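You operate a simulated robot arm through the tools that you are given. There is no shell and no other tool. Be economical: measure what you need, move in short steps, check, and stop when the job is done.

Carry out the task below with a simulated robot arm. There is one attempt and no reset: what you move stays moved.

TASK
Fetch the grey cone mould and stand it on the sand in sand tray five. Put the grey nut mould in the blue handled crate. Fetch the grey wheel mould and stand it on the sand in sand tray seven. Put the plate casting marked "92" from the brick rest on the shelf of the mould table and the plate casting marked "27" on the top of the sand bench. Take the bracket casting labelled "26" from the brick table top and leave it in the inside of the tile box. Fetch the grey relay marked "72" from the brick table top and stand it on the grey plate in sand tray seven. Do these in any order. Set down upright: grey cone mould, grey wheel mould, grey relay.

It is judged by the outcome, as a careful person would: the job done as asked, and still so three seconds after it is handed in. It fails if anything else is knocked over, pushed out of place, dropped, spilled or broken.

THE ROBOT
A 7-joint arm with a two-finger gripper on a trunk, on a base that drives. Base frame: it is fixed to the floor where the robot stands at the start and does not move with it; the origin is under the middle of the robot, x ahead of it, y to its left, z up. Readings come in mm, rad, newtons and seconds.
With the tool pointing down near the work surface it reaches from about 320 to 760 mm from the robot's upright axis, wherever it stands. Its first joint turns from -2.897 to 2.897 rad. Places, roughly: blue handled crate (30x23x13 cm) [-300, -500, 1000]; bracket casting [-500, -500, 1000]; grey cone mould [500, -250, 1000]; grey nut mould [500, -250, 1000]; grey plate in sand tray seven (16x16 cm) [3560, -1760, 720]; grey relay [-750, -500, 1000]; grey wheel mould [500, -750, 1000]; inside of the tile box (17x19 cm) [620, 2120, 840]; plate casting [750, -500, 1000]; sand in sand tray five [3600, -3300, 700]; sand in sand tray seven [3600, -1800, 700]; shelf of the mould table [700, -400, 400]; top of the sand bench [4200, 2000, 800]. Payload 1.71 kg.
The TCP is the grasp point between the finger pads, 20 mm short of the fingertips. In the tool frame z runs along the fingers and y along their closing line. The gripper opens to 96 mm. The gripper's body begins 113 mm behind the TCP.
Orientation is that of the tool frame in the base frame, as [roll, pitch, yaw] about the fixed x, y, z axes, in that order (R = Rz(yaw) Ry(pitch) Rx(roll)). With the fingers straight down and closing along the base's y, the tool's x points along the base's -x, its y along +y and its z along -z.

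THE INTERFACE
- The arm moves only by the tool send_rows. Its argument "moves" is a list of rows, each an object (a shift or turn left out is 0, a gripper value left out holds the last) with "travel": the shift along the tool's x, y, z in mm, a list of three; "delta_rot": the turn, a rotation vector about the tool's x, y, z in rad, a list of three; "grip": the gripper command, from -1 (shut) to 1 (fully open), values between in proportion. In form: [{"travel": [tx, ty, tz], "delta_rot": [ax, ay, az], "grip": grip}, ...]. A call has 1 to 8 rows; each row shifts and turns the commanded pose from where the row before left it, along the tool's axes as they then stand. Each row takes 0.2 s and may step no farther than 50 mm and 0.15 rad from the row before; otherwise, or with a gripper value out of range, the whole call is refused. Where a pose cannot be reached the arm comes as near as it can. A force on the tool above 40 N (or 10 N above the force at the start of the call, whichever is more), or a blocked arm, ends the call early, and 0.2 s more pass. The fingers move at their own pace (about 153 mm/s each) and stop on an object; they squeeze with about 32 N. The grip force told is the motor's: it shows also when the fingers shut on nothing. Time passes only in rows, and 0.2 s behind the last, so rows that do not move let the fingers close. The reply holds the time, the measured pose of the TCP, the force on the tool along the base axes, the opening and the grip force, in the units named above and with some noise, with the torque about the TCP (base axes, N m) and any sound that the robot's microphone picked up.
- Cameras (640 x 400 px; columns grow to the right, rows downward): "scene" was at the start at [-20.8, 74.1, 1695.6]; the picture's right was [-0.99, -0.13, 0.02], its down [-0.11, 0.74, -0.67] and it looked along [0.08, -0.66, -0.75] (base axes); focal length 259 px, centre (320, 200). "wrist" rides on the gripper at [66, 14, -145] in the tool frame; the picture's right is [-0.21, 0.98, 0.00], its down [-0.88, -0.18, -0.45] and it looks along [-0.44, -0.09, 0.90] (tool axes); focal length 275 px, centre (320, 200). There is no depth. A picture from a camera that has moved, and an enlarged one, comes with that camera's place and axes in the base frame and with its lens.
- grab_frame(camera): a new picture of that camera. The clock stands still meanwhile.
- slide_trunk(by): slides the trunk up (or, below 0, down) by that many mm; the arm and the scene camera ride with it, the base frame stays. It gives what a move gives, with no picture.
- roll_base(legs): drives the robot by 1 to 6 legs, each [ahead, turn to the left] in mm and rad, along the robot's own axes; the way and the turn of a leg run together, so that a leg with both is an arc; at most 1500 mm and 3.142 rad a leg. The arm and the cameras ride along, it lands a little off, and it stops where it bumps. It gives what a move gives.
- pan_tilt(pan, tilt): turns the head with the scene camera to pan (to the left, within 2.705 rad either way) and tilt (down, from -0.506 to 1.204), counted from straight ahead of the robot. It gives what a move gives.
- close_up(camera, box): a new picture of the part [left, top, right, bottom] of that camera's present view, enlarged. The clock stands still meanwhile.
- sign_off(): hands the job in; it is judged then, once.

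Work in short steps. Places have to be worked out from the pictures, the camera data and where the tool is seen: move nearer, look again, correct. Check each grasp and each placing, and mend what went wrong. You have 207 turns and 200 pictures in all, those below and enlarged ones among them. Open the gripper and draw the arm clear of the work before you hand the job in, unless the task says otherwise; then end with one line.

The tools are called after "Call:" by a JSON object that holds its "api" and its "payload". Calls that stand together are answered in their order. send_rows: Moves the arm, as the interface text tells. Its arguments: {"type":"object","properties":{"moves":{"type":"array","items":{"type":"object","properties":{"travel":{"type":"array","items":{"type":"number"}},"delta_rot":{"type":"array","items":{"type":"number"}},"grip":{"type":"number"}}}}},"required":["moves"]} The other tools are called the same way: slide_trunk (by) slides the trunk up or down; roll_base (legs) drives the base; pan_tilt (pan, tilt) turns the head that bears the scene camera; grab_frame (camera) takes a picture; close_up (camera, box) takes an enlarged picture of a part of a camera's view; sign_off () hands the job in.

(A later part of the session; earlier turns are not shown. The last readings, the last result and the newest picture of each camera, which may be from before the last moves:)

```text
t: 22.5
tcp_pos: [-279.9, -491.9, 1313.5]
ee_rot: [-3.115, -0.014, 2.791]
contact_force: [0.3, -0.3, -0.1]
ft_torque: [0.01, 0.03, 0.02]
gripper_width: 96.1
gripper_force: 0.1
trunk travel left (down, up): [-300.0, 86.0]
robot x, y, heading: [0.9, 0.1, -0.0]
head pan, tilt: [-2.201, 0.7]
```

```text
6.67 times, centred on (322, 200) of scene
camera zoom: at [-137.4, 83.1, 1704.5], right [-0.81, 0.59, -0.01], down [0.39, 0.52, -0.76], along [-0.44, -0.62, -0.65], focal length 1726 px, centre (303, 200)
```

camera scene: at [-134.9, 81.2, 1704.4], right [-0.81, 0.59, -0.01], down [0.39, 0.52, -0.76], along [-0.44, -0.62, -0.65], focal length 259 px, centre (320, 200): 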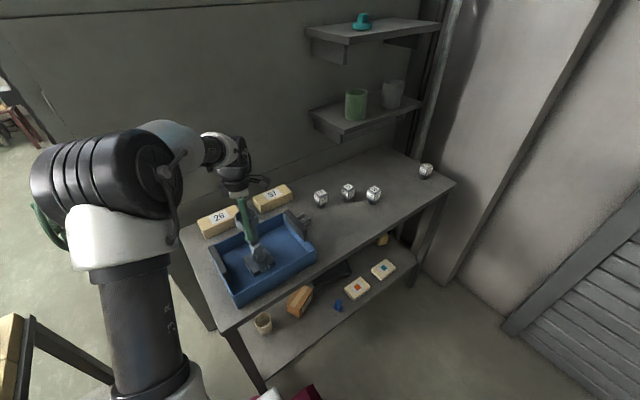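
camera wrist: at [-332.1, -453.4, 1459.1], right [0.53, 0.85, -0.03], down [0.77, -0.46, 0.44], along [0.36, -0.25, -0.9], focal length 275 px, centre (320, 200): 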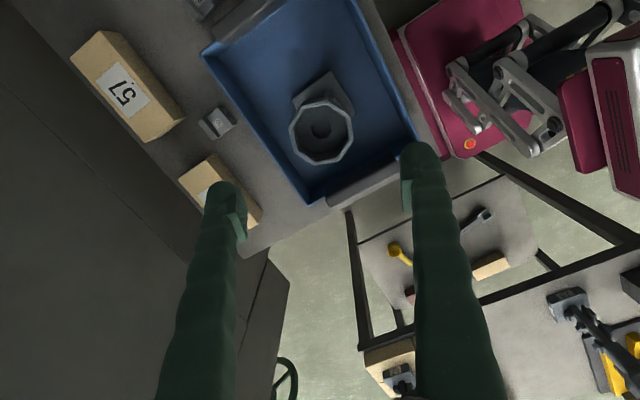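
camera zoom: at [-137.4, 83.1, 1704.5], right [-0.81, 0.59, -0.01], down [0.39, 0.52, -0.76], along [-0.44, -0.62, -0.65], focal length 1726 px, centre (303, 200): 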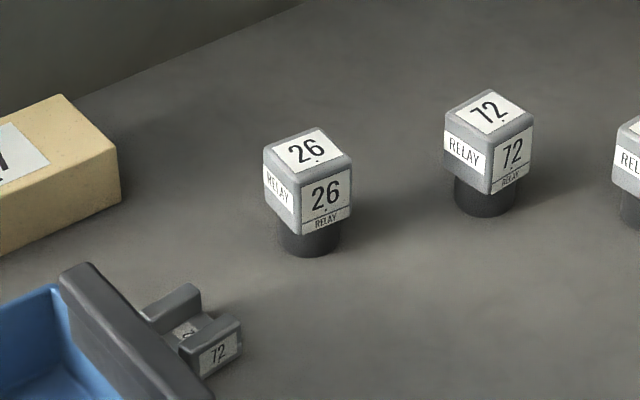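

Bracket 26 lies behind the crate near (-360,-678), just out of reach from here, and relay 72 is near (-800,-615). I need to back up about 500 mm, so I look around first.

Call:
{"api": "pan_tilt", "payload": {"pan": 0.0, "tilt": 0.45}}

Call:
{"api": "grab_frame", "payload": {"camera": "scene"}}

Call:
{"api": "pan_tilt", "payload": {"pan": 1.4, "tilt": 0.45}}

Call:
{"api": "grab_frame", "payload": {"camera": "scene"}}

Call:
{"api": "pan_tilt", "payload": {"pan": 2.7, "tilt": 0.6}}

Call:
{"api": "grab_frame", "payload": {"camera": "scene"}}

```text
t: 24.6
tcp_pos: [-280.5, -491.8, 1312.9]
ee_rot: [-3.115, -0.014, 2.793]
contact_force: [0.3, -0.1, 0.4]
ft_torque: [-0.01, 0.0, 0.01]
gripper_width: 96.0
gripper_force: 0.0
trunk travel left (down, up): [-300.0, 86.0]
robot x, y, heading: [1.2, -0.3, -0.001]
head pan, tilt: [0.0, 0.45]
```

```text
155 pictures are left
camera scene: at [4.3, 152.0, 1729.1], right [0.0, -1.0, 0.0], down [-0.42, 0.0, -0.91], along [0.91, 0.0, -0.42], focal length 259 px, centre (320, 200)
```

scene: 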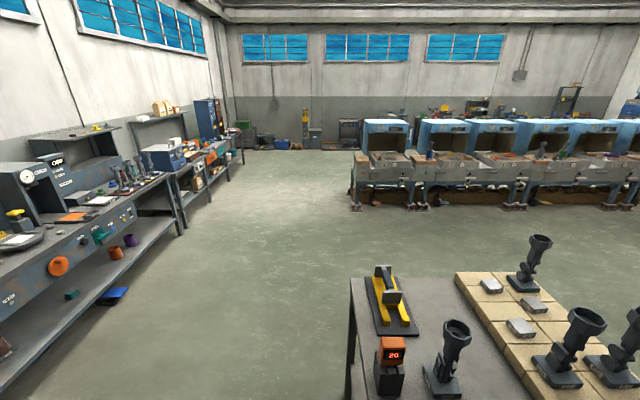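

```text
t: 26.1
tcp_pos: [-279.5, -491.6, 1313.2]
ee_rot: [-3.115, -0.015, 2.793]
contact_force: [0.4, -0.1, -1.1]
ft_torque: [0.02, -0.04, -0.01]
gripper_width: 95.9
gripper_force: 0.1
trunk travel left (down, up): [-300.0, 86.0]
robot x, y, heading: [0.7, -0.4, 0.005]
head pan, tilt: [1.4, 0.45]
```

```text
154 pictures are left
camera scene: at [-71.9, 242.6, 1727.8], right [0.99, -0.17, 0.02], down [-0.06, -0.43, -0.9], along [0.16, 0.89, -0.43], focal length 259 px, centre (320, 200)
```

scene: 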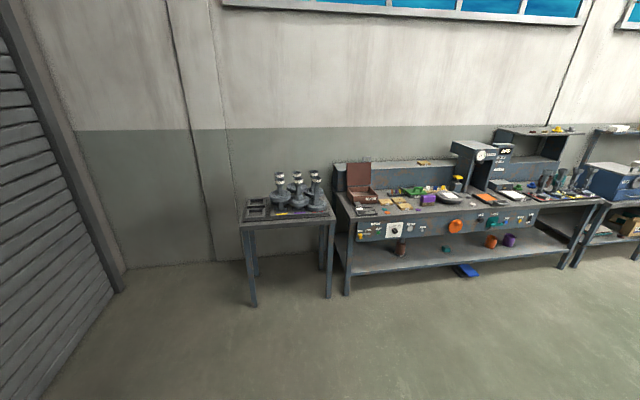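

```text
t: 27.6
tcp_pos: [-279.4, -491.2, 1312.7]
ee_rot: [-3.116, -0.016, 2.791]
contact_force: [0.2, -0.4, 0.7]
ft_torque: [0.01, -0.02, -0.01]
gripper_width: 96.2
gripper_force: 0.0
trunk travel left (down, up): [-300.0, 86.0]
robot x, y, heading: [-0.1, 2.8, 0.003]
head pan, tilt: [2.7, 0.6]
```

```text
153 pictures are left
camera scene: at [-167.3, 189.9, 1712.7], right [0.43, 0.9, 0.01], down [0.52, -0.24, -0.82], along [-0.74, 0.35, -0.58], focal length 259 px, centre (320, 200)
```

scene: 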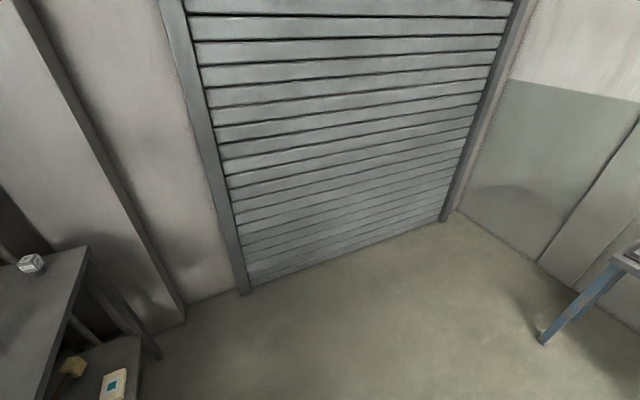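

The lane behind is clear and the wall shelf is out of the way. I back up 500 mm.

Call:
{"api": "roll_base", "payload": {"legs": [[-500, 0]]}}

Call:
{"api": "pan_tilt", "payload": {"pan": -1.5, "tilt": 0.85}}

Call:
{"api": "grab_frame", "payload": {"camera": "scene"}}

Call:
{"api": "grab_frame", "payload": {"camera": "wrist"}}

```text
t: 30.7
tcp_pos: [-776.7, -485.8, 1313.4]
ee_rot: [-3.116, -0.016, 2.783]
contact_force: [-0.4, 0.1, -0.1]
ft_torque: [0.02, -0.02, 0.01]
gripper_width: 95.9
gripper_force: 0.1
trunk travel left (down, up): [-300.0, 86.0]
robot x, y, heading: [-492.0, 2.3, -0.012]
head pan, tilt: [2.7, 0.6]
```

```text
t: 34.1
tcp_pos: [-756.8, -486.0, 1316.9]
ee_rot: [-3.11, -0.029, 2.781]
contact_force: [-0.3, 0.6, 0.5]
ft_torque: [-0.01, 0.02, -0.01]
gripper_width: 96.1
gripper_force: 0.0
trunk travel left (down, up): [-300.0, 86.0]
robot x, y, heading: [-492.9, 0.7, -0.013]
head pan, tilt: [-1.499, 0.85]
```

```text
152 pictures are left
camera scene: at [-571.6, 77.9, 1693.2], right [-1.0, -0.06, -0.02], down [-0.03, 0.75, -0.66], along [0.05, -0.66, -0.75], focal length 259 px, centre (320, 200)
```

scene: 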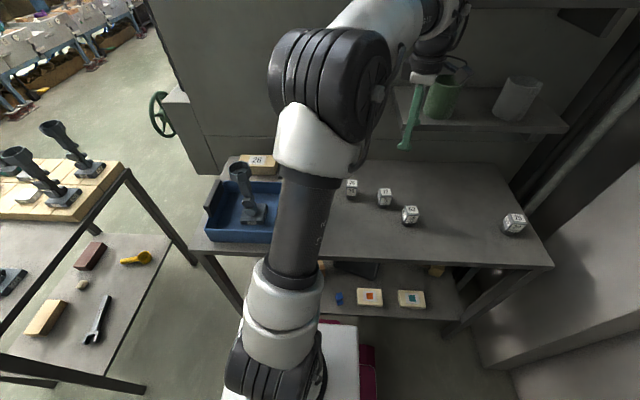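

```text
151 pictures are left
camera wrist: at [-806.7, -446.7, 1464.2], right [0.54, 0.84, -0.04], down [0.77, -0.47, 0.42], along [0.34, -0.26, -0.9], focal length 275 px, centre (320, 200)
```

wrist: 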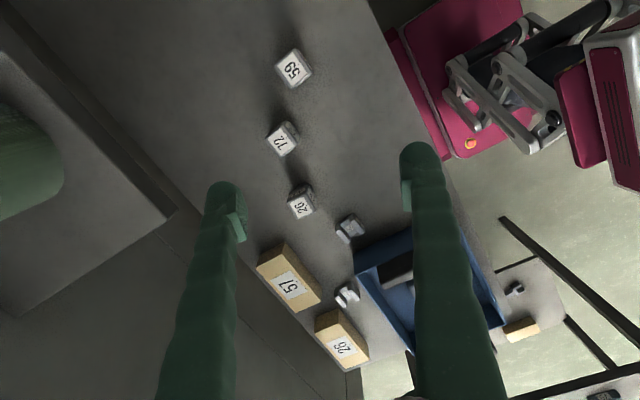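

Positions: bracket 26 ≈ (-342,-685), relay 72 ≈ (-759,-584), and the wall shelf corner at (-781,-671,1205), which is clear of both. I level the tool and move over the bracket, turning the jaws across its flanges.

Call:
{"api": "send_rows", "payload": {"moves": [{"travel": [-30, -2, 0]}, {"travel": [-47, -4, 0]}, {"travel": [-47, -4, 0]}, {"travel": [-47, -4, 0]}, {"travel": [-47, -4, 0]}, {"travel": [-47, -4, 0]}, {"travel": [-47, -4, 0]}, {"travel": [-47, -4, 0]}]}}

Call:
{"api": "send_rows", "payload": {"moves": [{"travel": [-47, -4, 0], "delta_rot": [-0.031, -0.029, 0]}, {"travel": [-40, -2, 0], "delta_rot": [0, 0, -0.14]}, {"delta_rot": [0, 0, -0.14]}, {"delta_rot": [0, 0, -0.14]}, {"delta_rot": [0, 0, -0.13]}, {"travel": [0, 0, 45]}, {"travel": [0, 0, 45]}, {}]}}

Call:
{"api": "grab_frame", "payload": {"camera": "wrist"}}

```text
t: 35.9
tcp_pos: [-427.2, -640.7, 1305.3]
ee_rot: [-3.11, -0.031, 2.78]
contact_force: [-0.2, -0.8, 0.1]
ft_torque: [0.03, 0.04, 0.0]
gripper_width: 96.0
gripper_force: 0.1
trunk travel left (down, up): [-300.0, 86.0]
robot x, y, heading: [-491.2, 8.0, -0.015]
head pan, tilt: [-1.499, 0.85]
```

```text
t: 37.7
tcp_pos: [-345.3, -649.8, 1202.8]
ee_rot: [-3.141, -0.009, -2.949]
contact_force: [0.3, -0.2, -1.0]
ft_torque: [-0.02, -0.02, 0.0]
gripper_width: 96.2
gripper_force: 0.2
out of reach, approached as far as the arm can: row 1, 2
trunk travel left (down, up): [-300.0, 86.0]
robot x, y, heading: [-493.7, 5.4, -0.016]
head pan, tilt: [-1.499, 0.85]
```

```text
150 pictures are left
camera wrist: at [-409.3, -649.2, 1349.7], right [0.02, 1.0, 0.0], down [0.9, -0.01, 0.44], along [0.44, -0.01, -0.9], focal length 275 px, centre (320, 200)
```

wrist: 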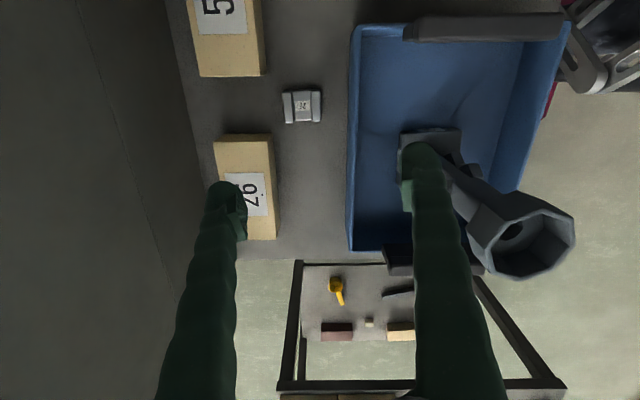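

Bracket 26 reads at (-357,-679), with the crate rim only about 60 mm from its centre. I will partly close the jaws, and zoom to get its angle.

Call:
{"api": "close_up", "payload": {"camera": "wrist", "box": [260, 70, 360, 140]}}

```text
5.71 times, centred on (310, 105) of wrist
camera zoom: at [-409.3, -649.2, 1349.7], right [0.02, 1.0, 0.0], down [0.9, -0.01, 0.44], along [0.44, -0.01, -0.9], focal length 1573 px, centre (377, 743)
```

zoom: 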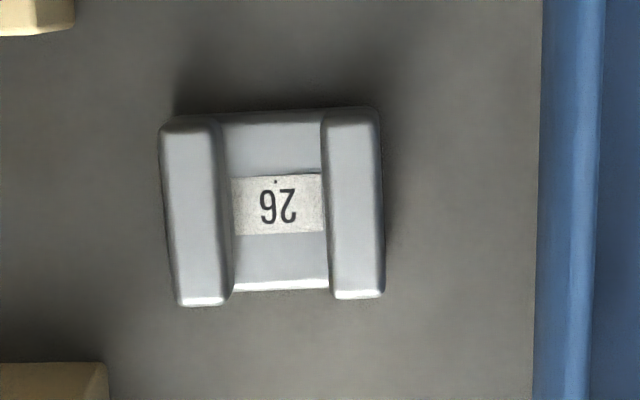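

The bracket's cross line is at about 92°, so I turn +0.158, narrow the jaws to 76 mm, and come over (-357,-678).

Call:
{"api": "send_rows", "payload": {"moves": [{"delta_rot": [0, 0, 0.08], "grip": 0.58}, {"delta_rot": [0, 0, 0.078]}, {"travel": [13, -27, 0]}, {"travel": [0, 0, 45]}, {"travel": [0, 0, 40]}, {}, {}]}}

Call:
{"api": "grab_frame", "payload": {"camera": "wrist"}}

```text
t: 39.3
tcp_pos: [-366.3, -675.9, 1119.4]
ee_rot: [-3.141, -0.004, -3.11]
contact_force: [0.7, -0.3, -0.2]
ft_torque: [0.03, 0.03, 0.01]
gripper_width: 75.9
gripper_force: 0.0
trunk travel left (down, up): [-300.0, 86.0]
robot x, y, heading: [-489.8, 3.1, -0.011]
head pan, tilt: [-1.499, 0.85]
```

```text
148 pictures are left
camera wrist: at [-430.4, -664.9, 1265.3], right [0.17, 0.98, 0.0], down [0.88, -0.16, 0.44], along [0.43, -0.08, -0.9], focal length 275 px, centre (320, 200)
```

wrist: 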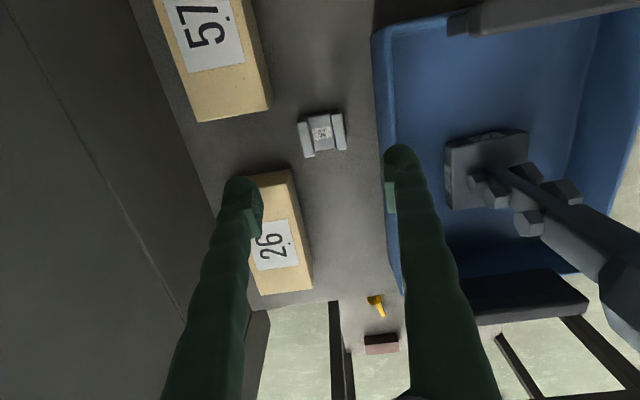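

Aligned. The jaws need +8 in x; I narrow to 68 mm and bias 3 mm away from the crate wall, descending most of the way.

Call:
{"api": "send_rows", "payload": {"moves": [{"travel": [-8, -3, 0], "grip": 0.42}, {"travel": [0, 0, 40]}, {"travel": [0, 0, 40]}, {"travel": [0, 0, 40]}, {}]}}

Call:
{"api": "grab_frame", "payload": {"camera": "wrist"}}

```text
t: 40.5
tcp_pos: [-353.2, -678.0, 997.4]
ee_rot: [-3.141, -0.004, -3.11]
contact_force: [-0.5, -0.5, -0.1]
ft_torque: [-0.05, 0.02, 0.02]
gripper_width: 68.3
gripper_force: 0.0
trunk travel left (down, up): [-300.0, 86.0]
robot x, y, heading: [-490.6, 0.8, -0.013]
head pan, tilt: [-1.499, 0.85]
```

```text
147 pictures are left
camera wrist: at [-419.5, -666.4, 1143.7], right [0.17, 0.98, 0.0], down [0.88, -0.16, 0.44], along [0.43, -0.08, -0.9], focal length 275 px, centre (320, 200)
```

wrist: 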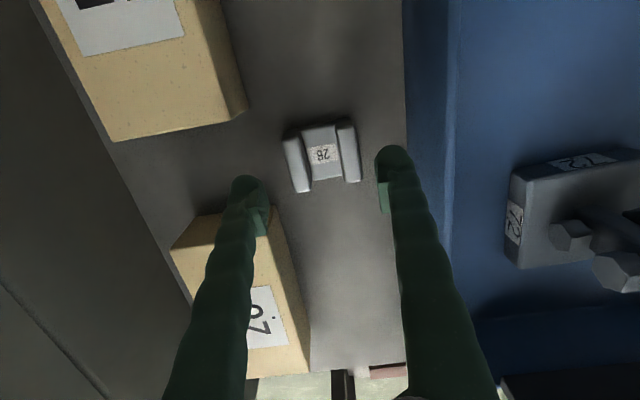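

The jaws straddle the bracket at (-355,-677) and clear both the brick and the crate. I descend to z≈938 and close.

Call:
{"api": "send_rows", "payload": {"moves": [{"travel": [0, 0, 30]}, {"travel": [0, 0, 20]}, {"travel": [0, 0, 8]}, {}, {"grip": -1}, {"grip": -1}, {"grip": -1}]}}

Call:
{"api": "grab_frame", "payload": {"camera": "wrist"}}

```text
t: 41.4
tcp_pos: [-376.1, -688.1, 948.1]
ee_rot: [-3.128, 0.014, -3.109]
contact_force: [-0.5, 0.5, 6.1]
ft_torque: [0.31, 0.01, 0.05]
gripper_width: 69.5
gripper_force: 1.2
trunk travel left (down, up): [-300.0, 86.0]
robot x, y, heading: [-491.4, 1.5, -0.011]
head pan, tilt: [-1.499, 0.85]
stopped in row 4: the force on the tool passed its limit at 43 N (the readings are from after the stop); the commanded pose is now the measured one
```

```text
146 pictures are left
camera wrist: at [-442.8, -674.4, 1092.7], right [0.18, 0.98, -0.01], down [0.88, -0.15, 0.46], along [0.45, -0.09, -0.89], focal length 275 px, centre (320, 200)
```

wrist: 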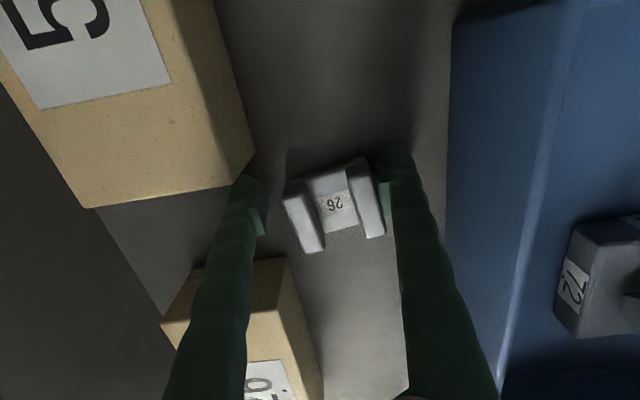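

The fingertips met the table (table top ≈ 923) and the arm recoiled 20 mm in -x. I raise 3 mm, recentre on the bracket at (-359,-681) and close.

Call:
{"api": "send_rows", "payload": {"moves": [{"travel": [0, 0, -4]}, {"travel": [-9, 3, 0]}, {"travel": [-8, 3, 0]}, {}, {}]}}

Call:
{"api": "grab_frame", "payload": {"camera": "wrist"}}

```text
t: 42.6
tcp_pos: [-356.8, -679.1, 952.8]
ee_rot: [-3.13, 0.013, -3.108]
contact_force: [0.1, -0.2, -0.1]
ft_torque: [0.02, -0.04, -0.03]
gripper_width: 68.1
gripper_force: 0.1
trunk travel left (down, up): [-300.0, 86.0]
robot x, y, heading: [-492.7, 2.5, -0.013]
head pan, tilt: [-1.499, 0.85]
```

```text
145 pictures are left
camera wrist: at [-422.8, -666.3, 1097.2], right [0.17, 0.98, -0.01], down [0.88, -0.15, 0.46], along [0.45, -0.09, -0.89], focal length 275 px, centre (320, 200)
```

wrist: 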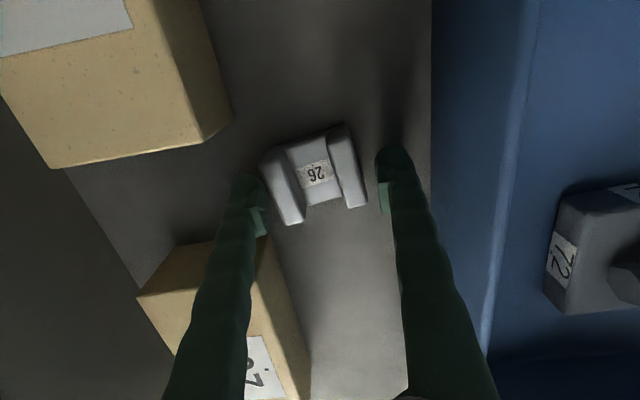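

The bracket twisted about 8°. I correct the yaw, centre and close.

Call:
{"api": "send_rows", "payload": {"moves": [{"travel": [3, -4, 0], "delta_rot": [0, 0, -0.13]}, {}, {"grip": -1}, {"grip": -1}, {"grip": -1}, {}]}}

Call:
{"api": "grab_frame", "payload": {"camera": "wrist"}}

```text
t: 44.0
tcp_pos: [-359.2, -684.6, 950.5]
ee_rot: [-3.127, 0.011, -2.979]
contact_force: [-0.3, -0.1, 3.0]
ft_torque: [0.07, -0.02, -0.01]
gripper_width: 52.1
gripper_force: 32.2
trunk travel left (down, up): [-300.0, 86.0]
robot x, y, heading: [-490.3, 2.3, -0.013]
head pan, tilt: [-1.499, 0.85]
```

```text
144 pictures are left
camera wrist: at [-426.3, -679.2, 1096.3], right [0.04, 1.0, -0.01], down [0.89, -0.03, 0.46], along [0.46, -0.03, -0.89], focal length 275 px, centre (320, 200)
```

wrist: 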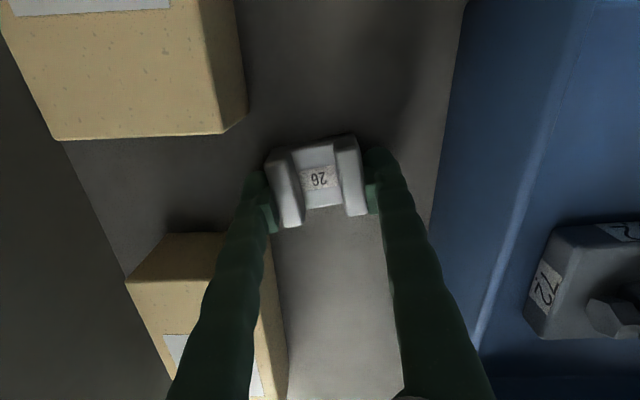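

Gripped at 52 mm. Lifting straight up and checking.

Call:
{"api": "send_rows", "payload": {"moves": [{"travel": [0, 0, -20]}, {"travel": [0, 0, -45]}, {"travel": [0, 0, -45]}, {"travel": [0, 0, -45]}, {"travel": [0, 0, -45]}, {"travel": [0, 0, -45]}, {"travel": [0, 0, -40]}, {}]}}

Call:
{"api": "grab_frame", "payload": {"camera": "wrist"}}

```text
t: 45.8
tcp_pos: [-365.0, -681.4, 1237.1]
ee_rot: [-3.127, 0.011, -2.979]
contact_force: [0.3, 0.1, 0.7]
ft_torque: [-0.02, 0.04, 0.0]
gripper_width: 0.0
gripper_force: 29.6
trunk travel left (down, up): [-300.0, 86.0]
robot x, y, heading: [-487.2, 5.1, -0.013]
head pan, tilt: [-1.499, 0.85]
```

```text
143 pictures are left
camera wrist: at [-431.8, -676.8, 1382.0], right [0.04, 1.0, -0.01], down [0.89, -0.03, 0.46], along [0.46, -0.03, -0.89], focal length 275 px, centre (320, 200)
```

wrist: 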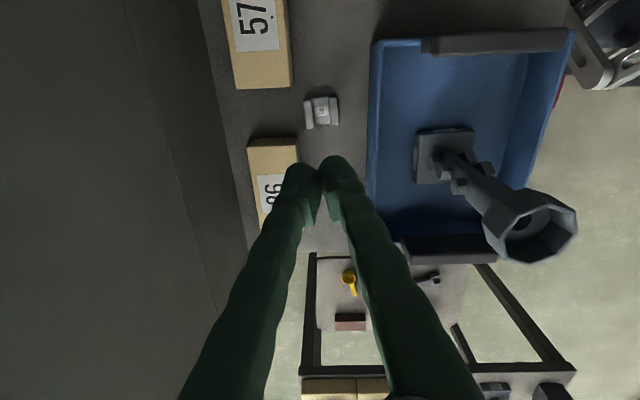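

It slipped: the jaws only caught the rounded upper edges. I zoom to re-measure, open, and will go about 6 mm lower.

Call:
{"api": "close_up", "payload": {"camera": "wrist", "box": [290, 85, 360, 135]}}

Call:
{"api": "send_rows", "payload": {"moves": [{"grip": 0.44}, {"travel": [0, 0, 45]}, {"travel": [0, 0, 45]}, {"travel": [0, 0, 40]}, {}]}}

Call:
{"api": "close_up", "payload": {"camera": "wrist", "box": [240, 90, 400, 190]}}

```text
8.00 times, centred on (325, 110) of wrist
camera zoom: at [-431.8, -676.8, 1382.0], right [0.04, 1.0, -0.01], down [0.89, -0.03, 0.46], along [0.46, -0.03, -0.89], focal length 2202 px, centre (280, 920)
```

zoom: 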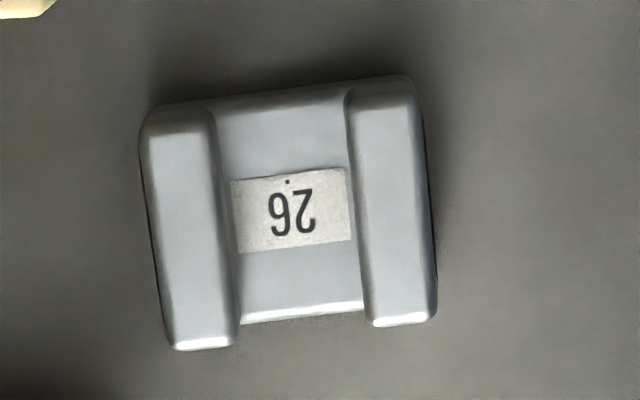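

```text
t: 47.0
tcp_pos: [-358.6, -679.3, 1107.3]
ee_rot: [-3.128, 0.01, -2.981]
contact_force: [0.5, -0.1, -0.1]
ft_torque: [-0.01, 0.0, 0.01]
gripper_width: 69.2
gripper_force: 0.0
trunk travel left (down, up): [-300.0, 86.0]
robot x, y, heading: [-491.3, 5.0, -0.009]
head pan, tilt: [-1.499, 0.85]
```

```text
4.00 times, centred on (320, 140) of wrist
camera zoom: at [-426.9, -674.9, 1251.7], right [0.05, 1.0, -0.01], down [0.89, -0.03, 0.46], along [0.46, -0.03, -0.89], focal length 1101 px, centre (320, 440)
```

zoom: 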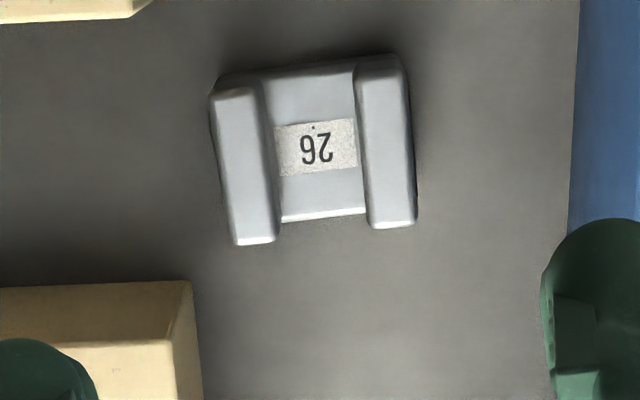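

Recentring on (-356,-683), levelling the tool, and descending to just above the table.

Call:
{"api": "send_rows", "payload": {"moves": [{"travel": [-2.5, -4, 0], "delta_rot": [-0.013, 0.01, 0.08]}, {"travel": [0, 0, 45]}, {"travel": [0, 0, 45]}, {"travel": [0, 0, 45]}, {"travel": [0, 0, 18]}, {"travel": [0, 0, 5]}, {}]}}

Call:
{"api": "grab_frame", "payload": {"camera": "wrist"}}

```text
t: 48.6
tcp_pos: [-357.1, -685.9, 947.7]
ee_rot: [-3.141, 0.001, -3.06]
contact_force: [-1.2, 0.3, 0.8]
ft_torque: [0.01, 0.0, 0.01]
gripper_width: 69.1
gripper_force: 0.0
trunk travel left (down, up): [-300.0, 86.0]
robot x, y, heading: [-491.2, 1.3, -0.008]
head pan, tilt: [-1.499, 0.85]
```

```text
140 pictures are left
camera wrist: at [-423.3, -678.2, 1093.6], right [0.12, 0.99, 0.0], down [0.89, -0.11, 0.45], along [0.44, -0.06, -0.9], focal length 275 px, centre (320, 200)
```

wrist: 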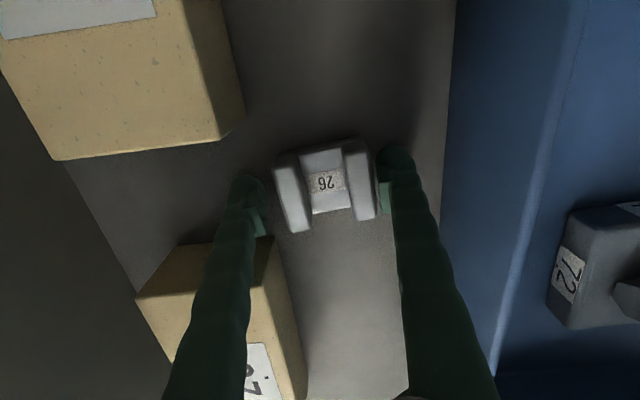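

Aligned. I go 4 mm lower in small steps and close.

Call:
{"api": "send_rows", "payload": {"moves": [{"travel": [0, 3, 2]}, {"travel": [0, 0, 2]}, {}, {"grip": -1}, {"grip": -1}, {"grip": -1}, {}]}}

Call:
{"api": "close_up", "payload": {"camera": "wrist", "box": [220, 120, 420, 245]}}

```text
t: 50.4
tcp_pos: [-374.5, -685.1, 949.7]
ee_rot: [-3.137, 0.018, -3.061]
contact_force: [2.1, -2.0, 5.7]
ft_torque: [0.18, 0.1, -0.04]
gripper_width: 52.6
gripper_force: 31.4
trunk travel left (down, up): [-300.0, 86.0]
robot x, y, heading: [-491.8, 1.0, -0.009]
head pan, tilt: [-1.499, 0.85]
stopped in row 7: the force on the tool passed its limit at 40 N (the readings are from after the stop); the commanded pose is now the measured one
```

```text
3.20 times, centred on (320, 182) of wrist
camera zoom: at [-443.3, -676.4, 1093.5], right [0.13, 0.99, 0.0], down [0.88, -0.11, 0.46], along [0.46, -0.06, -0.89], focal length 881 px, centre (320, 256)
```

zoom: 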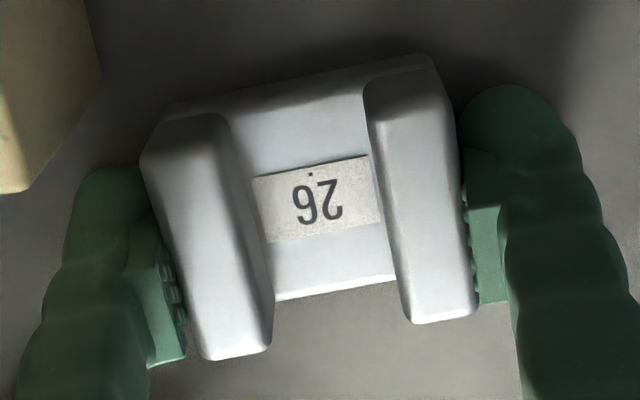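

Closed at 52.6 mm. I lift just 20 mm and check whether it holds.

Call:
{"api": "send_rows", "payload": {"moves": [{"travel": [0, 0, -4]}, {"travel": [0, 0, -8]}, {"travel": [0, 0, -10]}, {}]}}

Call:
{"api": "close_up", "payload": {"camera": "wrist", "box": [220, 120, 420, 245]}}

```text
t: 51.4
tcp_pos: [-372.9, -683.9, 969.3]
ee_rot: [-3.139, 0.016, -3.061]
contact_force: [-0.5, -0.8, -1.6]
ft_torque: [0.02, -0.01, -0.01]
gripper_width: 52.7
gripper_force: 32.2
trunk travel left (down, up): [-300.0, 86.0]
robot x, y, heading: [-492.7, 3.9, -0.007]
head pan, tilt: [-1.499, 0.85]
```

```text
3.20 times, centred on (320, 182) of wrist
camera zoom: at [-440.6, -674.9, 1115.0], right [0.13, 0.99, 0.0], down [0.88, -0.11, 0.46], along [0.46, -0.06, -0.89], focal length 881 px, centre (320, 256)
```

zoom: 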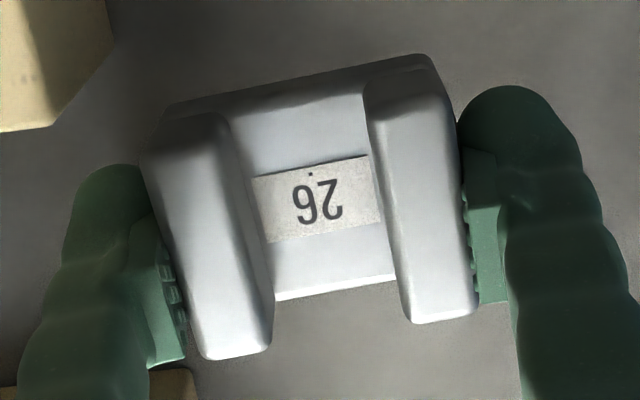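

It holds (1.6 N). Raising and retracting the arm toward the robot before driving.

Call:
{"api": "send_rows", "payload": {"moves": [{"travel": [0, 0, -25]}, {"travel": [0, 0, -45]}, {"travel": [0, 0, -45]}, {"travel": [0, 0, -45]}, {"travel": [0, 0, -45]}, {"travel": [0, 0, -45]}, {}]}}

Call:
{"api": "send_rows", "payload": {"moves": [{"travel": [5, 35, -10]}, {"travel": [7, 43, -15]}, {"travel": [7, 43, -15]}, {"travel": [7, 43, -15]}, {"travel": [7, 43, -15]}, {"travel": [7, 43, -15]}, {}]}}

Call:
{"api": "grab_frame", "payload": {"camera": "wrist"}}

```text
t: 53.0
tcp_pos: [-376.5, -684.4, 1221.9]
ee_rot: [-3.137, 0.017, -3.06]
contact_force: [-0.4, -0.5, -0.8]
ft_torque: [-0.02, 0.03, -0.03]
gripper_width: 52.7
gripper_force: 31.7
trunk travel left (down, up): [-300.0, 86.0]
robot x, y, heading: [-494.0, 2.6, -0.013]
head pan, tilt: [-1.499, 0.85]
```

```text
t: 54.6
tcp_pos: [-437.6, -438.8, 1303.0]
ee_rot: [-3.14, 0.016, -3.058]
contact_force: [-0.3, -0.5, -2.0]
ft_torque: [0.06, 0.0, 0.03]
gripper_width: 52.9
gripper_force: 31.8
trunk travel left (down, up): [-300.0, 86.0]
robot x, y, heading: [-490.2, 2.5, -0.014]
head pan, tilt: [-1.499, 0.85]
```

```text
137 pictures are left
camera wrist: at [-505.1, -430.4, 1447.4], right [0.12, 0.99, 0.0], down [0.88, -0.11, 0.46], along [0.46, -0.06, -0.89], focal length 275 px, centre (320, 200)
```

wrist: 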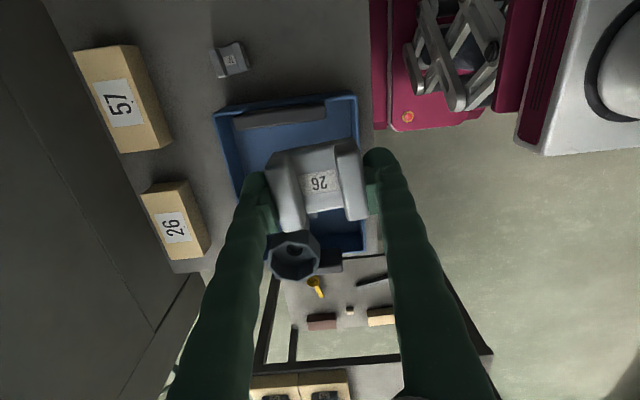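

The base is about 260 mm half-width, so I leave on an arc to clear the table, then stop facing the tile bench short of it.

Call:
{"api": "roll_base", "payload": {"legs": [[600, 0.9], [950, 0.02], [0, 0.68]]}}

Call:
{"api": "pan_tilt", "payload": {"pan": 0, "tilt": 0.65}}

Call:
{"api": "grab_frame", "payload": {"camera": "scene"}}

```text
t: 65.3
tcp_pos: [1075.0, 1065.1, 1302.0]
ee_rot: [-3.139, 0.014, -1.459]
contact_force: [0.3, -0.1, -0.9]
ft_torque: [0.0, 0.02, 0.01]
gripper_width: 52.8
gripper_force: 31.2
trunk travel left (down, up): [-300.0, 86.0]
robot x, y, heading: [638.9, 1000.2, 1.588]
head pan, tilt: [-1.499, 0.85]
cut short: leg 1
```

```text
t: 66.9
tcp_pos: [1076.2, 1046.0, 1305.0]
ee_rot: [-3.136, 0.032, -1.459]
contact_force: [0.3, 0.1, -1.4]
ft_torque: [-0.02, -0.02, -0.01]
gripper_width: 52.4
gripper_force: 32.0
trunk travel left (down, up): [-300.0, 86.0]
robot x, y, heading: [638.2, 996.1, 1.588]
head pan, tilt: [0.0, 0.649]
```

```text
136 pictures are left
camera scene: at [483.2, 1049.3, 1710.3], right [1.0, 0.02, 0.0], down [0.01, -0.62, -0.79], along [-0.01, 0.79, -0.62], focal length 259 px, centre (320, 200)
```

scene: 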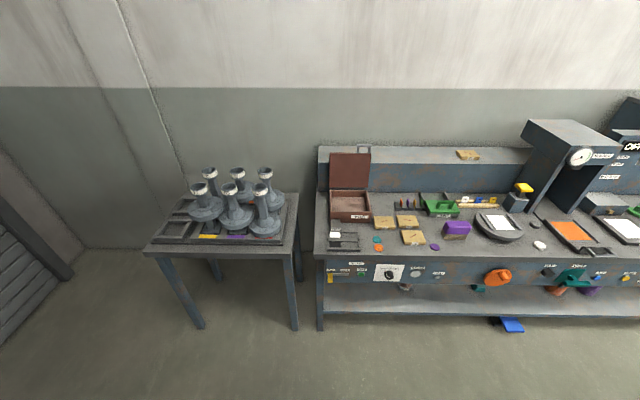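

The tile box is at about (626,2105) with its lid open at the back and the bench edge at y≈1760. I drive ahead 440 and zoom in on the box.

Call:
{"api": "roll_base", "payload": {"legs": [[440, -0.015]]}}

Call:
{"api": "close_up", "payload": {"camera": "scene", "box": [270, 180, 430, 280]}}

Call:
{"api": "grab_frame", "payload": {"camera": "scene"}}

```text
t: 69.8
tcp_pos: [1066.4, 1497.4, 1303.7]
ee_rot: [-3.137, 0.033, -1.453]
contact_force: [0.9, 0.3, -1.5]
ft_torque: [-0.04, 0.02, 0.0]
gripper_width: 52.6
gripper_force: 32.0
trunk travel left (down, up): [-300.0, 86.0]
robot x, y, heading: [628.7, 1446.0, 1.599]
head pan, tilt: [0.0, 0.649]
```

```text
4.00 times, centred on (350, 230) of scene
camera zoom: at [474.0, 1496.0, 1710.2], right [1.0, 0.02, 0.0], down [0.01, -0.62, -0.79], along [-0.02, 0.79, -0.62], focal length 1036 px, centre (200, 80)
```

zoom: 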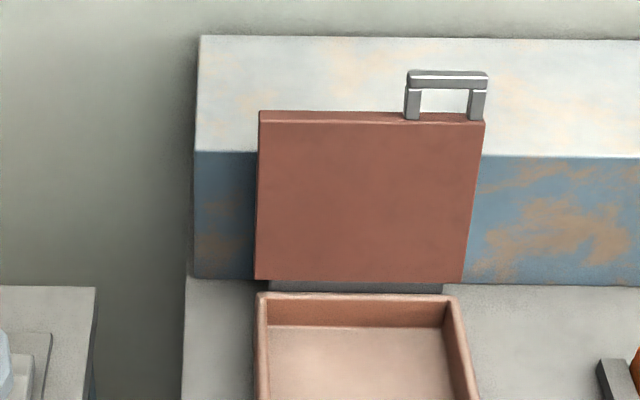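

```text
134 pictures are left
camera scene: at [474.0, 1496.0, 1710.2], right [1.0, 0.02, 0.0], down [0.01, -0.62, -0.79], along [-0.02, 0.79, -0.62], focal length 259 px, centre (320, 200)
```

scene: 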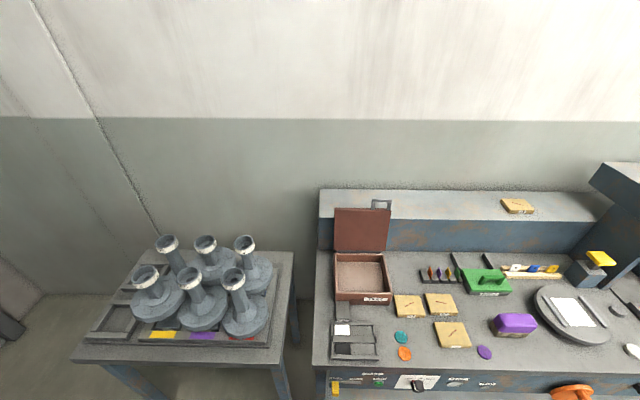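

Moving the arm forward over the box at (621,2110), keeping this height.

Call:
{"api": "send_rows", "payload": {"moves": [{"travel": [-30, 17, 0]}, {"travel": [-41, 23, 0]}, {"travel": [-41, 23, 0]}, {"travel": [-41, 23, 0]}, {"travel": [-41, 23, 0]}, {"travel": [-41, 23, 0]}, {"travel": [-41, 23, 0]}, {"travel": [-41, 23, 0]}]}}

Call:
{"api": "send_rows", "payload": {"moves": [{"travel": [-41, 23, 0]}, {"travel": [-41, 23, 0]}, {"travel": [-41, 23, 0]}, {"travel": [-41, 23, 0]}, {"travel": [-41, 23, 0]}, {"travel": [-41, 23, 0]}, {"travel": [-41, 23, 0]}, {"travel": [-10, 18, 20]}]}}

Call:
{"api": "grab_frame", "payload": {"camera": "wrist"}}

```text
t: 71.6
tcp_pos: [853.7, 1769.4, 1320.4]
ee_rot: [-3.134, 0.045, -1.454]
contact_force: [0.0, -0.2, -1.3]
ft_torque: [-0.04, 0.02, -0.05]
gripper_width: 52.3
gripper_force: 32.0
trunk travel left (down, up): [-300.0, 86.0]
robot x, y, heading: [630.7, 1444.9, 1.598]
head pan, tilt: [0.0, 0.649]
```

```text
t: 73.4
tcp_pos: [636.4, 2042.2, 1311.7]
ee_rot: [-3.132, 0.048, -1.452]
contact_force: [-1.1, -0.6, 0.1]
ft_torque: [0.03, -0.04, 0.0]
gripper_width: 52.4
gripper_force: 31.9
trunk travel left (down, up): [-300.0, 86.0]
robot x, y, heading: [631.0, 1446.1, 1.595]
head pan, tilt: [0.0, 0.649]
```

```text
133 pictures are left
camera wrist: at [630.6, 1968.9, 1454.1], right [-1.0, 0.09, 0.0], down [0.08, 0.87, 0.49], along [0.04, 0.48, -0.87], focal length 275 px, centre (320, 200)
```

wrist: 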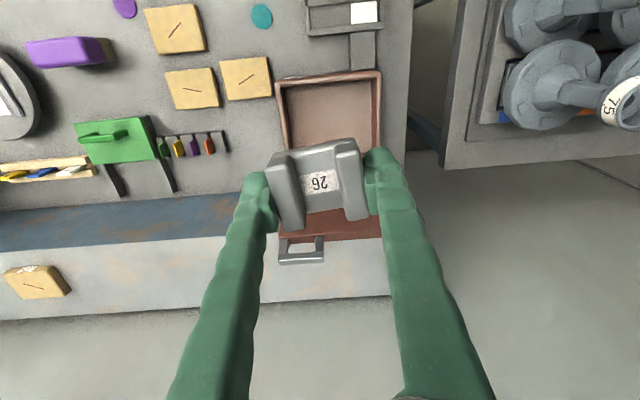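

The box centre is at (620,2110). I level the tool, centre and descend partway.

Call:
{"api": "send_rows", "payload": {"moves": [{"travel": [-35, 4, 0], "delta_rot": [-0.009, 0.048, 0]}, {"travel": [-34, 4, 0]}, {"travel": [0, 0, 45]}, {"travel": [0, 0, 45]}, {"travel": [0, 0, 45]}, {"travel": [0, 0, 45]}, {"travel": [0, 0, 45]}, {}]}}

Call:
{"api": "grab_frame", "payload": {"camera": "wrist"}}

Call:
{"api": "close_up", "payload": {"camera": "scene", "box": [270, 180, 470, 380]}}

```text
t: 74.2
tcp_pos: [623.5, 2085.7, 1290.6]
ee_rot: [3.142, 0.019, -1.454]
contact_force: [0.0, -1.4, -1.4]
ft_torque: [0.1, 0.03, 0.05]
gripper_width: 52.5
gripper_force: 32.1
trunk travel left (down, up): [-300.0, 86.0]
robot x, y, heading: [627.0, 1446.0, 1.593]
head pan, tilt: [0.0, 0.649]
stopped in row 4: the arm was blocked; the commanded pose is now the measured one
```

```text
132 pictures are left
camera wrist: at [619.7, 2017.7, 1435.2], right [-1.0, 0.09, 0.0], down [0.08, 0.88, 0.46], along [0.04, 0.46, -0.89], focal length 275 px, centre (320, 200)
```

wrist: 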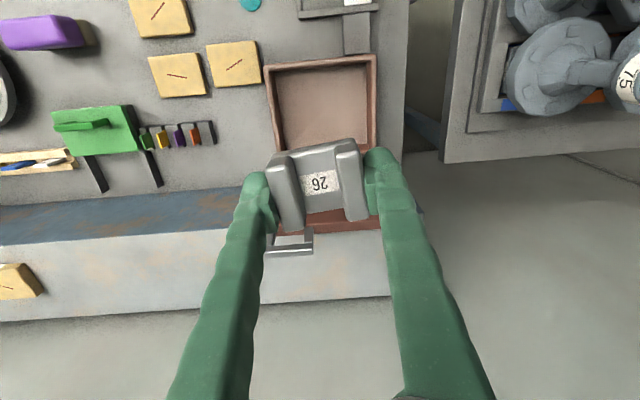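

```text
2.00 times, centred on (370, 280) of scene
camera zoom: at [473.9, 1489.5, 1710.6], right [1.0, 0.02, 0.0], down [0.01, -0.61, -0.79], along [-0.02, 0.79, -0.61], focal length 518 px, centre (220, 40)
```

zoom: 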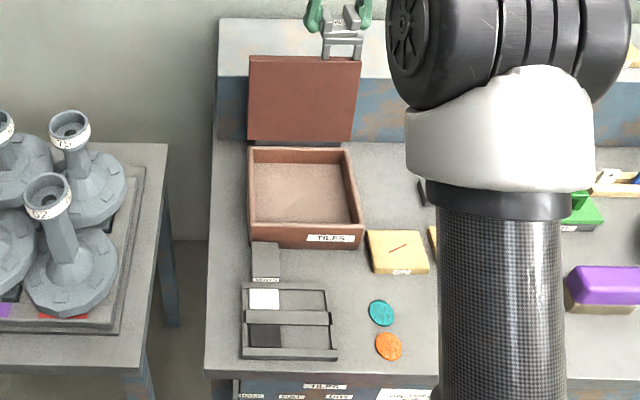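

The arm was blocked while folding, with little force. I lower the trunk instead, which keeps the arm's shape.

Call:
{"api": "slide_trunk", "payload": {"by": -250}}

Call:
{"api": "grab_frame", "payload": {"camera": "wrist"}}

Call:
{"api": "grab_frame", "payload": {"camera": "scene"}}

```text
t: 76.8
tcp_pos: [623.8, 2092.4, 1037.1]
ee_rot: [3.142, 0.012, -1.454]
contact_force: [0.1, 0.1, -0.9]
ft_torque: [-0.04, -0.01, 0.0]
gripper_width: 52.5
gripper_force: 32.0
trunk travel left (down, up): [-50.0, 336.0]
robot x, y, heading: [627.2, 1447.9, 1.591]
head pan, tilt: [0.0, 0.649]
```

```text
130 pictures are left
camera wrist: at [619.6, 2023.5, 1181.6], right [-1.0, 0.09, 0.0], down [0.08, 0.89, 0.46], along [0.04, 0.45, -0.89], focal length 275 px, centre (320, 200)
```

wrist: 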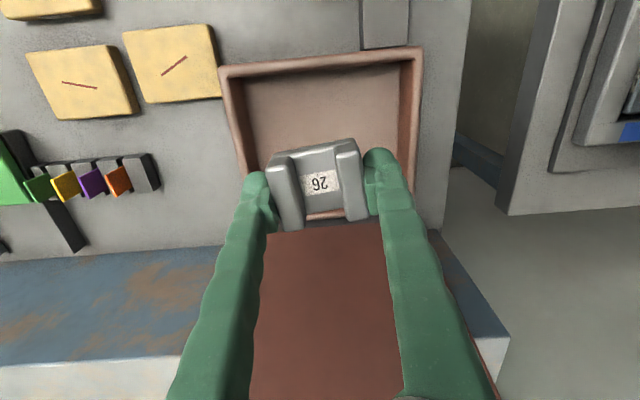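

```text
129 pictures are left
camera scene: at [474.0, 1491.0, 1459.9], right [1.0, 0.02, 0.0], down [0.01, -0.62, -0.79], along [-0.02, 0.79, -0.62], focal length 259 px, centre (320, 200)
```

scene: 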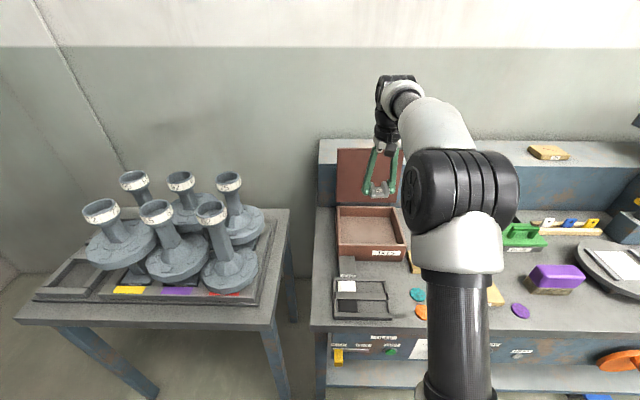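

The box interior centre is about (627,2108). I shift 14 mm forward and lower with the arm.

Call:
{"api": "send_rows", "payload": {"moves": [{"travel": [-14, 0, 0]}, {"travel": [0, 0, 25]}, {"travel": [0, 0, 35]}, {"travel": [0, 0, 35]}, {}]}}

Call:
{"api": "grab_frame", "payload": {"camera": "wrist"}}

```text
t: 78.0
tcp_pos: [623.6, 2106.6, 940.1]
ee_rot: [-3.141, 0.013, -1.454]
contact_force: [0.5, -0.5, 0.2]
ft_torque: [0.0, 0.01, -0.04]
gripper_width: 52.3
gripper_force: 32.4
trunk travel left (down, up): [-50.0, 336.0]
robot x, y, heading: [627.6, 1443.5, 1.594]
head pan, tilt: [0.0, 0.649]
```

```text
128 pictures are left
camera wrist: at [619.0, 2037.2, 1085.6], right [-1.0, 0.09, 0.0], down [0.08, 0.89, 0.46], along [0.04, 0.45, -0.89], focal length 275 px, centre (320, 200)
```

wrist: 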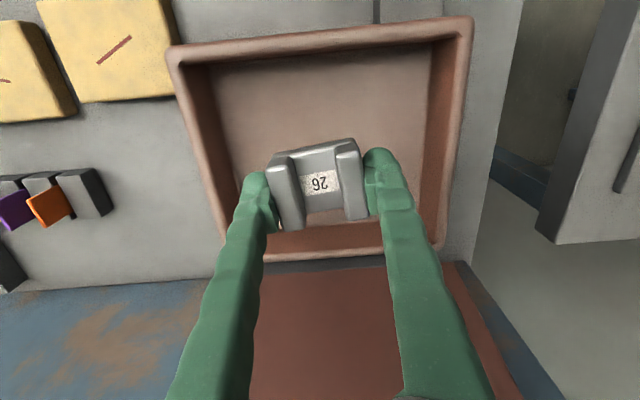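

Centred in the box. Lowering gently to the floor.

Call:
{"api": "send_rows", "payload": {"moves": [{"travel": [0, 0, 30]}, {"travel": [0, 0, 15]}, {"travel": [0, 0, 6]}, {"travel": [0, 0, 4]}, {"travel": [0, 0, 3]}, {}]}}

Call:
{"api": "close_up", "payload": {"camera": "scene", "box": [310, 130, 430, 270]}}

```text
t: 79.4
tcp_pos: [622.9, 2108.1, 883.6]
ee_rot: [3.141, 0.011, -1.454]
contact_force: [-0.2, 0.2, -1.2]
ft_torque: [0.01, -0.01, 0.02]
gripper_width: 52.2
gripper_force: 31.9
trunk travel left (down, up): [-50.0, 336.0]
robot x, y, heading: [629.3, 1445.4, 1.597]
head pan, tilt: [0.0, 0.649]
```

```text
2.86 times, centred on (370, 200) of scene
camera zoom: at [474.0, 1491.1, 1460.0], right [1.0, 0.02, 0.0], down [0.01, -0.62, -0.79], along [-0.02, 0.79, -0.62], focal length 740 px, centre (177, 200)
```

zoom: 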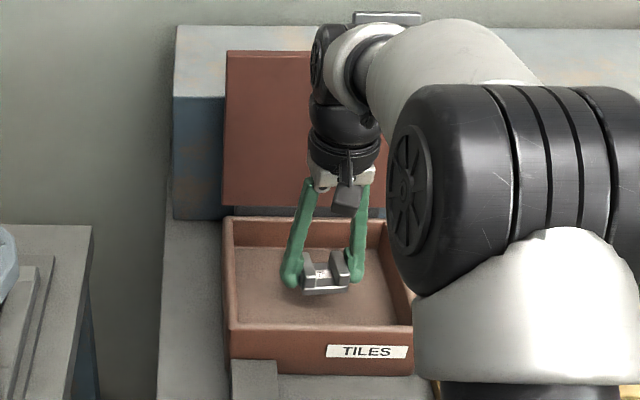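

Call:
{"api": "send_rows", "payload": {"moves": [{"travel": [0, 0, 4]}, {"travel": [0, 0, 3]}, {"travel": [0, 0, 3]}, {"travel": [0, 0, 3]}, {"travel": [0, 0, 3]}, {"travel": [0, 0, 2]}, {}]}}

```text
t: 81.0
tcp_pos: [622.4, 2108.8, 865.3]
ee_rot: [-3.141, 0.012, -1.454]
contact_force: [0.2, 0.2, -1.3]
ft_torque: [0.01, -0.01, -0.02]
gripper_width: 52.3
gripper_force: 31.7
trunk travel left (down, up): [-50.0, 336.0]
robot x, y, heading: [632.8, 1444.7, 1.597]
head pan, tilt: [0.0, 0.649]
```

No contact yet (tips at ~845); continuing in 3 mm steps.

Call:
{"api": "send_rows", "payload": {"moves": [{"travel": [0, 0, 3]}, {"travel": [0, 0, 3]}, {"travel": [0, 0, 3]}, {"travel": [0, 0, 2]}, {"travel": [0, 0, 2]}, {}]}}

Call:
{"api": "close_up", "payload": {"camera": "scene", "box": [330, 180, 400, 250]}}

```text
t: 82.4
tcp_pos: [622.4, 2107.4, 853.4]
ee_rot: [-3.141, 0.013, -1.454]
contact_force: [0.2, 0.5, -1.3]
ft_torque: [0.01, -0.01, 0.0]
gripper_width: 52.2
gripper_force: 32.0
trunk travel left (down, up): [-50.0, 336.0]
robot x, y, heading: [628.1, 1442.5, 1.594]
head pan, tilt: [0.0, 0.649]
```

```text
5.71 times, centred on (365, 215) of scene
camera zoom: at [474.0, 1491.1, 1460.0], right [1.0, 0.02, 0.0], down [0.01, -0.62, -0.79], along [-0.02, 0.79, -0.62], focal length 1479 px, centre (63, 114)
```

zoom: 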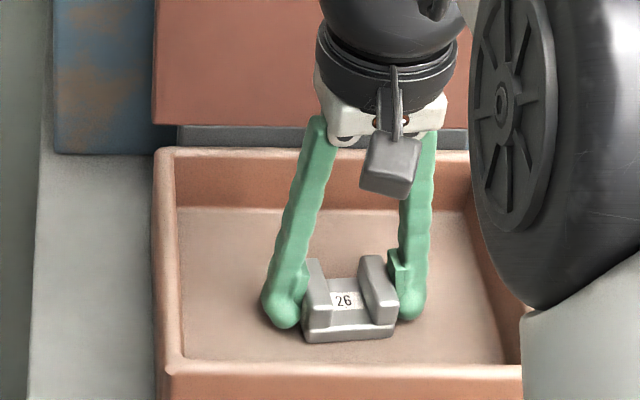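

Nearly there; continuing until it bears.

Call:
{"api": "send_rows", "payload": {"moves": [{"travel": [0, 0, 3]}, {"travel": [0, 0, 2]}, {"travel": [0, 0, 2]}, {"travel": [0, 0, 2]}, {"travel": [0, 0, 2]}, {"travel": [0, 0, 2]}, {}]}}

```text
t: 83.3
tcp_pos: [622.8, 2095.6, 858.9]
ee_rot: [-3.141, 0.039, -1.451]
contact_force: [0.5, -0.6, -1.5]
ft_torque: [0.09, 0.0, 0.02]
gripper_width: 52.7
gripper_force: 32.1
trunk travel left (down, up): [-50.0, 336.0]
robot x, y, heading: [628.3, 1442.5, 1.593]
head pan, tilt: [0.0, 0.649]
stopped in row 4: the force on the tool passed its limit at 45 N (the readings are from after the stop); the commanded pose is now the measured one
```

Floor met at TCP ≈ 847; the arm recoiled to 859. I lower 9 mm, open modestly, and rise.

Call:
{"api": "send_rows", "payload": {"moves": [{"travel": [-3, 0, 4]}, {"travel": [-3, 0, 4]}, {"travel": [0, 0, 1]}, {"grip": 0.4}, {"grip": 0.4}, {"travel": [0, 0, -20]}, {"travel": [0, 0, -40]}, {}]}}

Call:
{"api": "grab_frame", "payload": {"camera": "wrist"}}

```text
t: 85.2
tcp_pos: [625.7, 2100.9, 911.9]
ee_rot: [-3.14, 0.037, -1.451]
contact_force: [0.0, 0.3, 0.0]
ft_torque: [-0.02, -0.02, -0.02]
gripper_width: 67.3
gripper_force: 0.1
trunk travel left (down, up): [-50.0, 336.0]
robot x, y, heading: [626.0, 1447.6, 1.591]
head pan, tilt: [0.0, 0.649]
```

```text
125 pictures are left
camera wrist: at [621.3, 2030.0, 1055.5], right [-1.0, 0.09, 0.01], down [0.08, 0.88, 0.48], along [0.04, 0.48, -0.88], focal length 275 px, centre (320, 200)
```

wrist: 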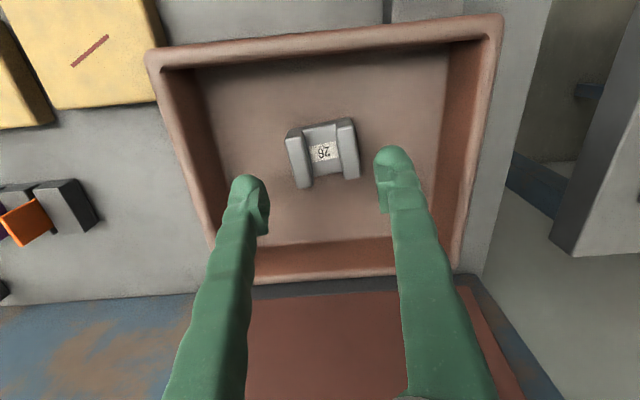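

The bracket lies in the tile box. Now I raise the arm and trunk, and pull the arm back in front of the robot for driving.

Call:
{"api": "send_rows", "payload": {"moves": [{"travel": [0, 0, -45], "delta_rot": [0, 0.037, 0]}, {"travel": [0, 0, -45]}, {"travel": [0, 0, -45]}, {}]}}

Call:
{"api": "slide_trunk", "payload": {"by": 300}}

Call:
{"api": "send_rows", "payload": {"moves": [{"travel": [30, 0, 0], "grip": 1}, {"travel": [40, 0, 0]}, {"travel": [40, 0, 0]}, {"travel": [40, 0, 0]}, {"travel": [30, 0, 0]}, {}]}}

Call:
{"api": "close_up", "payload": {"camera": "wrist", "box": [120, 0, 520, 250]}}

```text
t: 86.2
tcp_pos: [620.4, 2104.5, 1047.7]
ee_rot: [-3.14, -0.002, -1.453]
contact_force: [0.3, 0.3, 0.2]
ft_torque: [-0.01, 0.0, 0.02]
gripper_width: 67.5
gripper_force: 0.1
trunk travel left (down, up): [-50.0, 336.0]
robot x, y, heading: [628.4, 1446.9, 1.591]
head pan, tilt: [0.0, 0.649]
```

```text
t: 88.8
tcp_pos: [620.9, 2079.8, 1351.5]
ee_rot: [-3.139, 0.019, -1.451]
contact_force: [-0.5, -1.4, 0.1]
ft_torque: [0.13, 0.0, 0.01]
gripper_width: 67.3
gripper_force: 0.1
trunk travel left (down, up): [-338.0, 48.0]
robot x, y, heading: [628.7, 1446.5, 1.589]
head pan, tilt: [0.0, 0.649]
stopped: the arm was blocked; the commanded pose is now the measured one
```

```text
t: 90.2
tcp_pos: [640.4, 1907.0, 1344.1]
ee_rot: [-3.14, 0.014, -1.451]
contact_force: [0.7, -0.4, -0.2]
ft_torque: [0.02, 0.0, 0.01]
gripper_width: 95.9
gripper_force: 0.0
trunk travel left (down, up): [-338.0, 48.0]
robot x, y, heading: [627.3, 1447.1, 1.591]
head pan, tilt: [0.0, 0.649]
```

```text
1.60 times, centred on (320, 125) of wrist
camera zoom: at [634.9, 1838.1, 1488.9], right [-1.0, 0.09, 0.0], down [0.08, 0.89, 0.46], along [0.04, 0.46, -0.89], focal length 440 px, centre (320, 320)
```

zoom: 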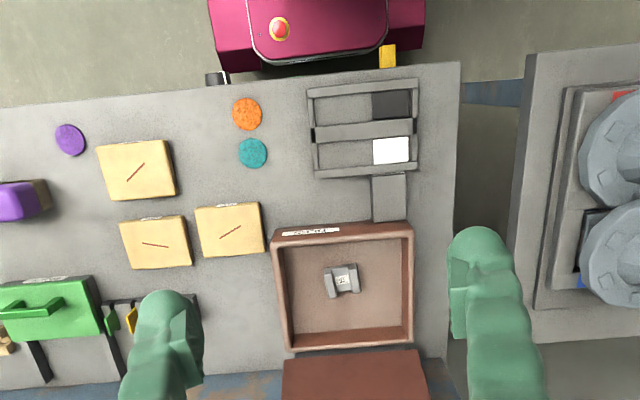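

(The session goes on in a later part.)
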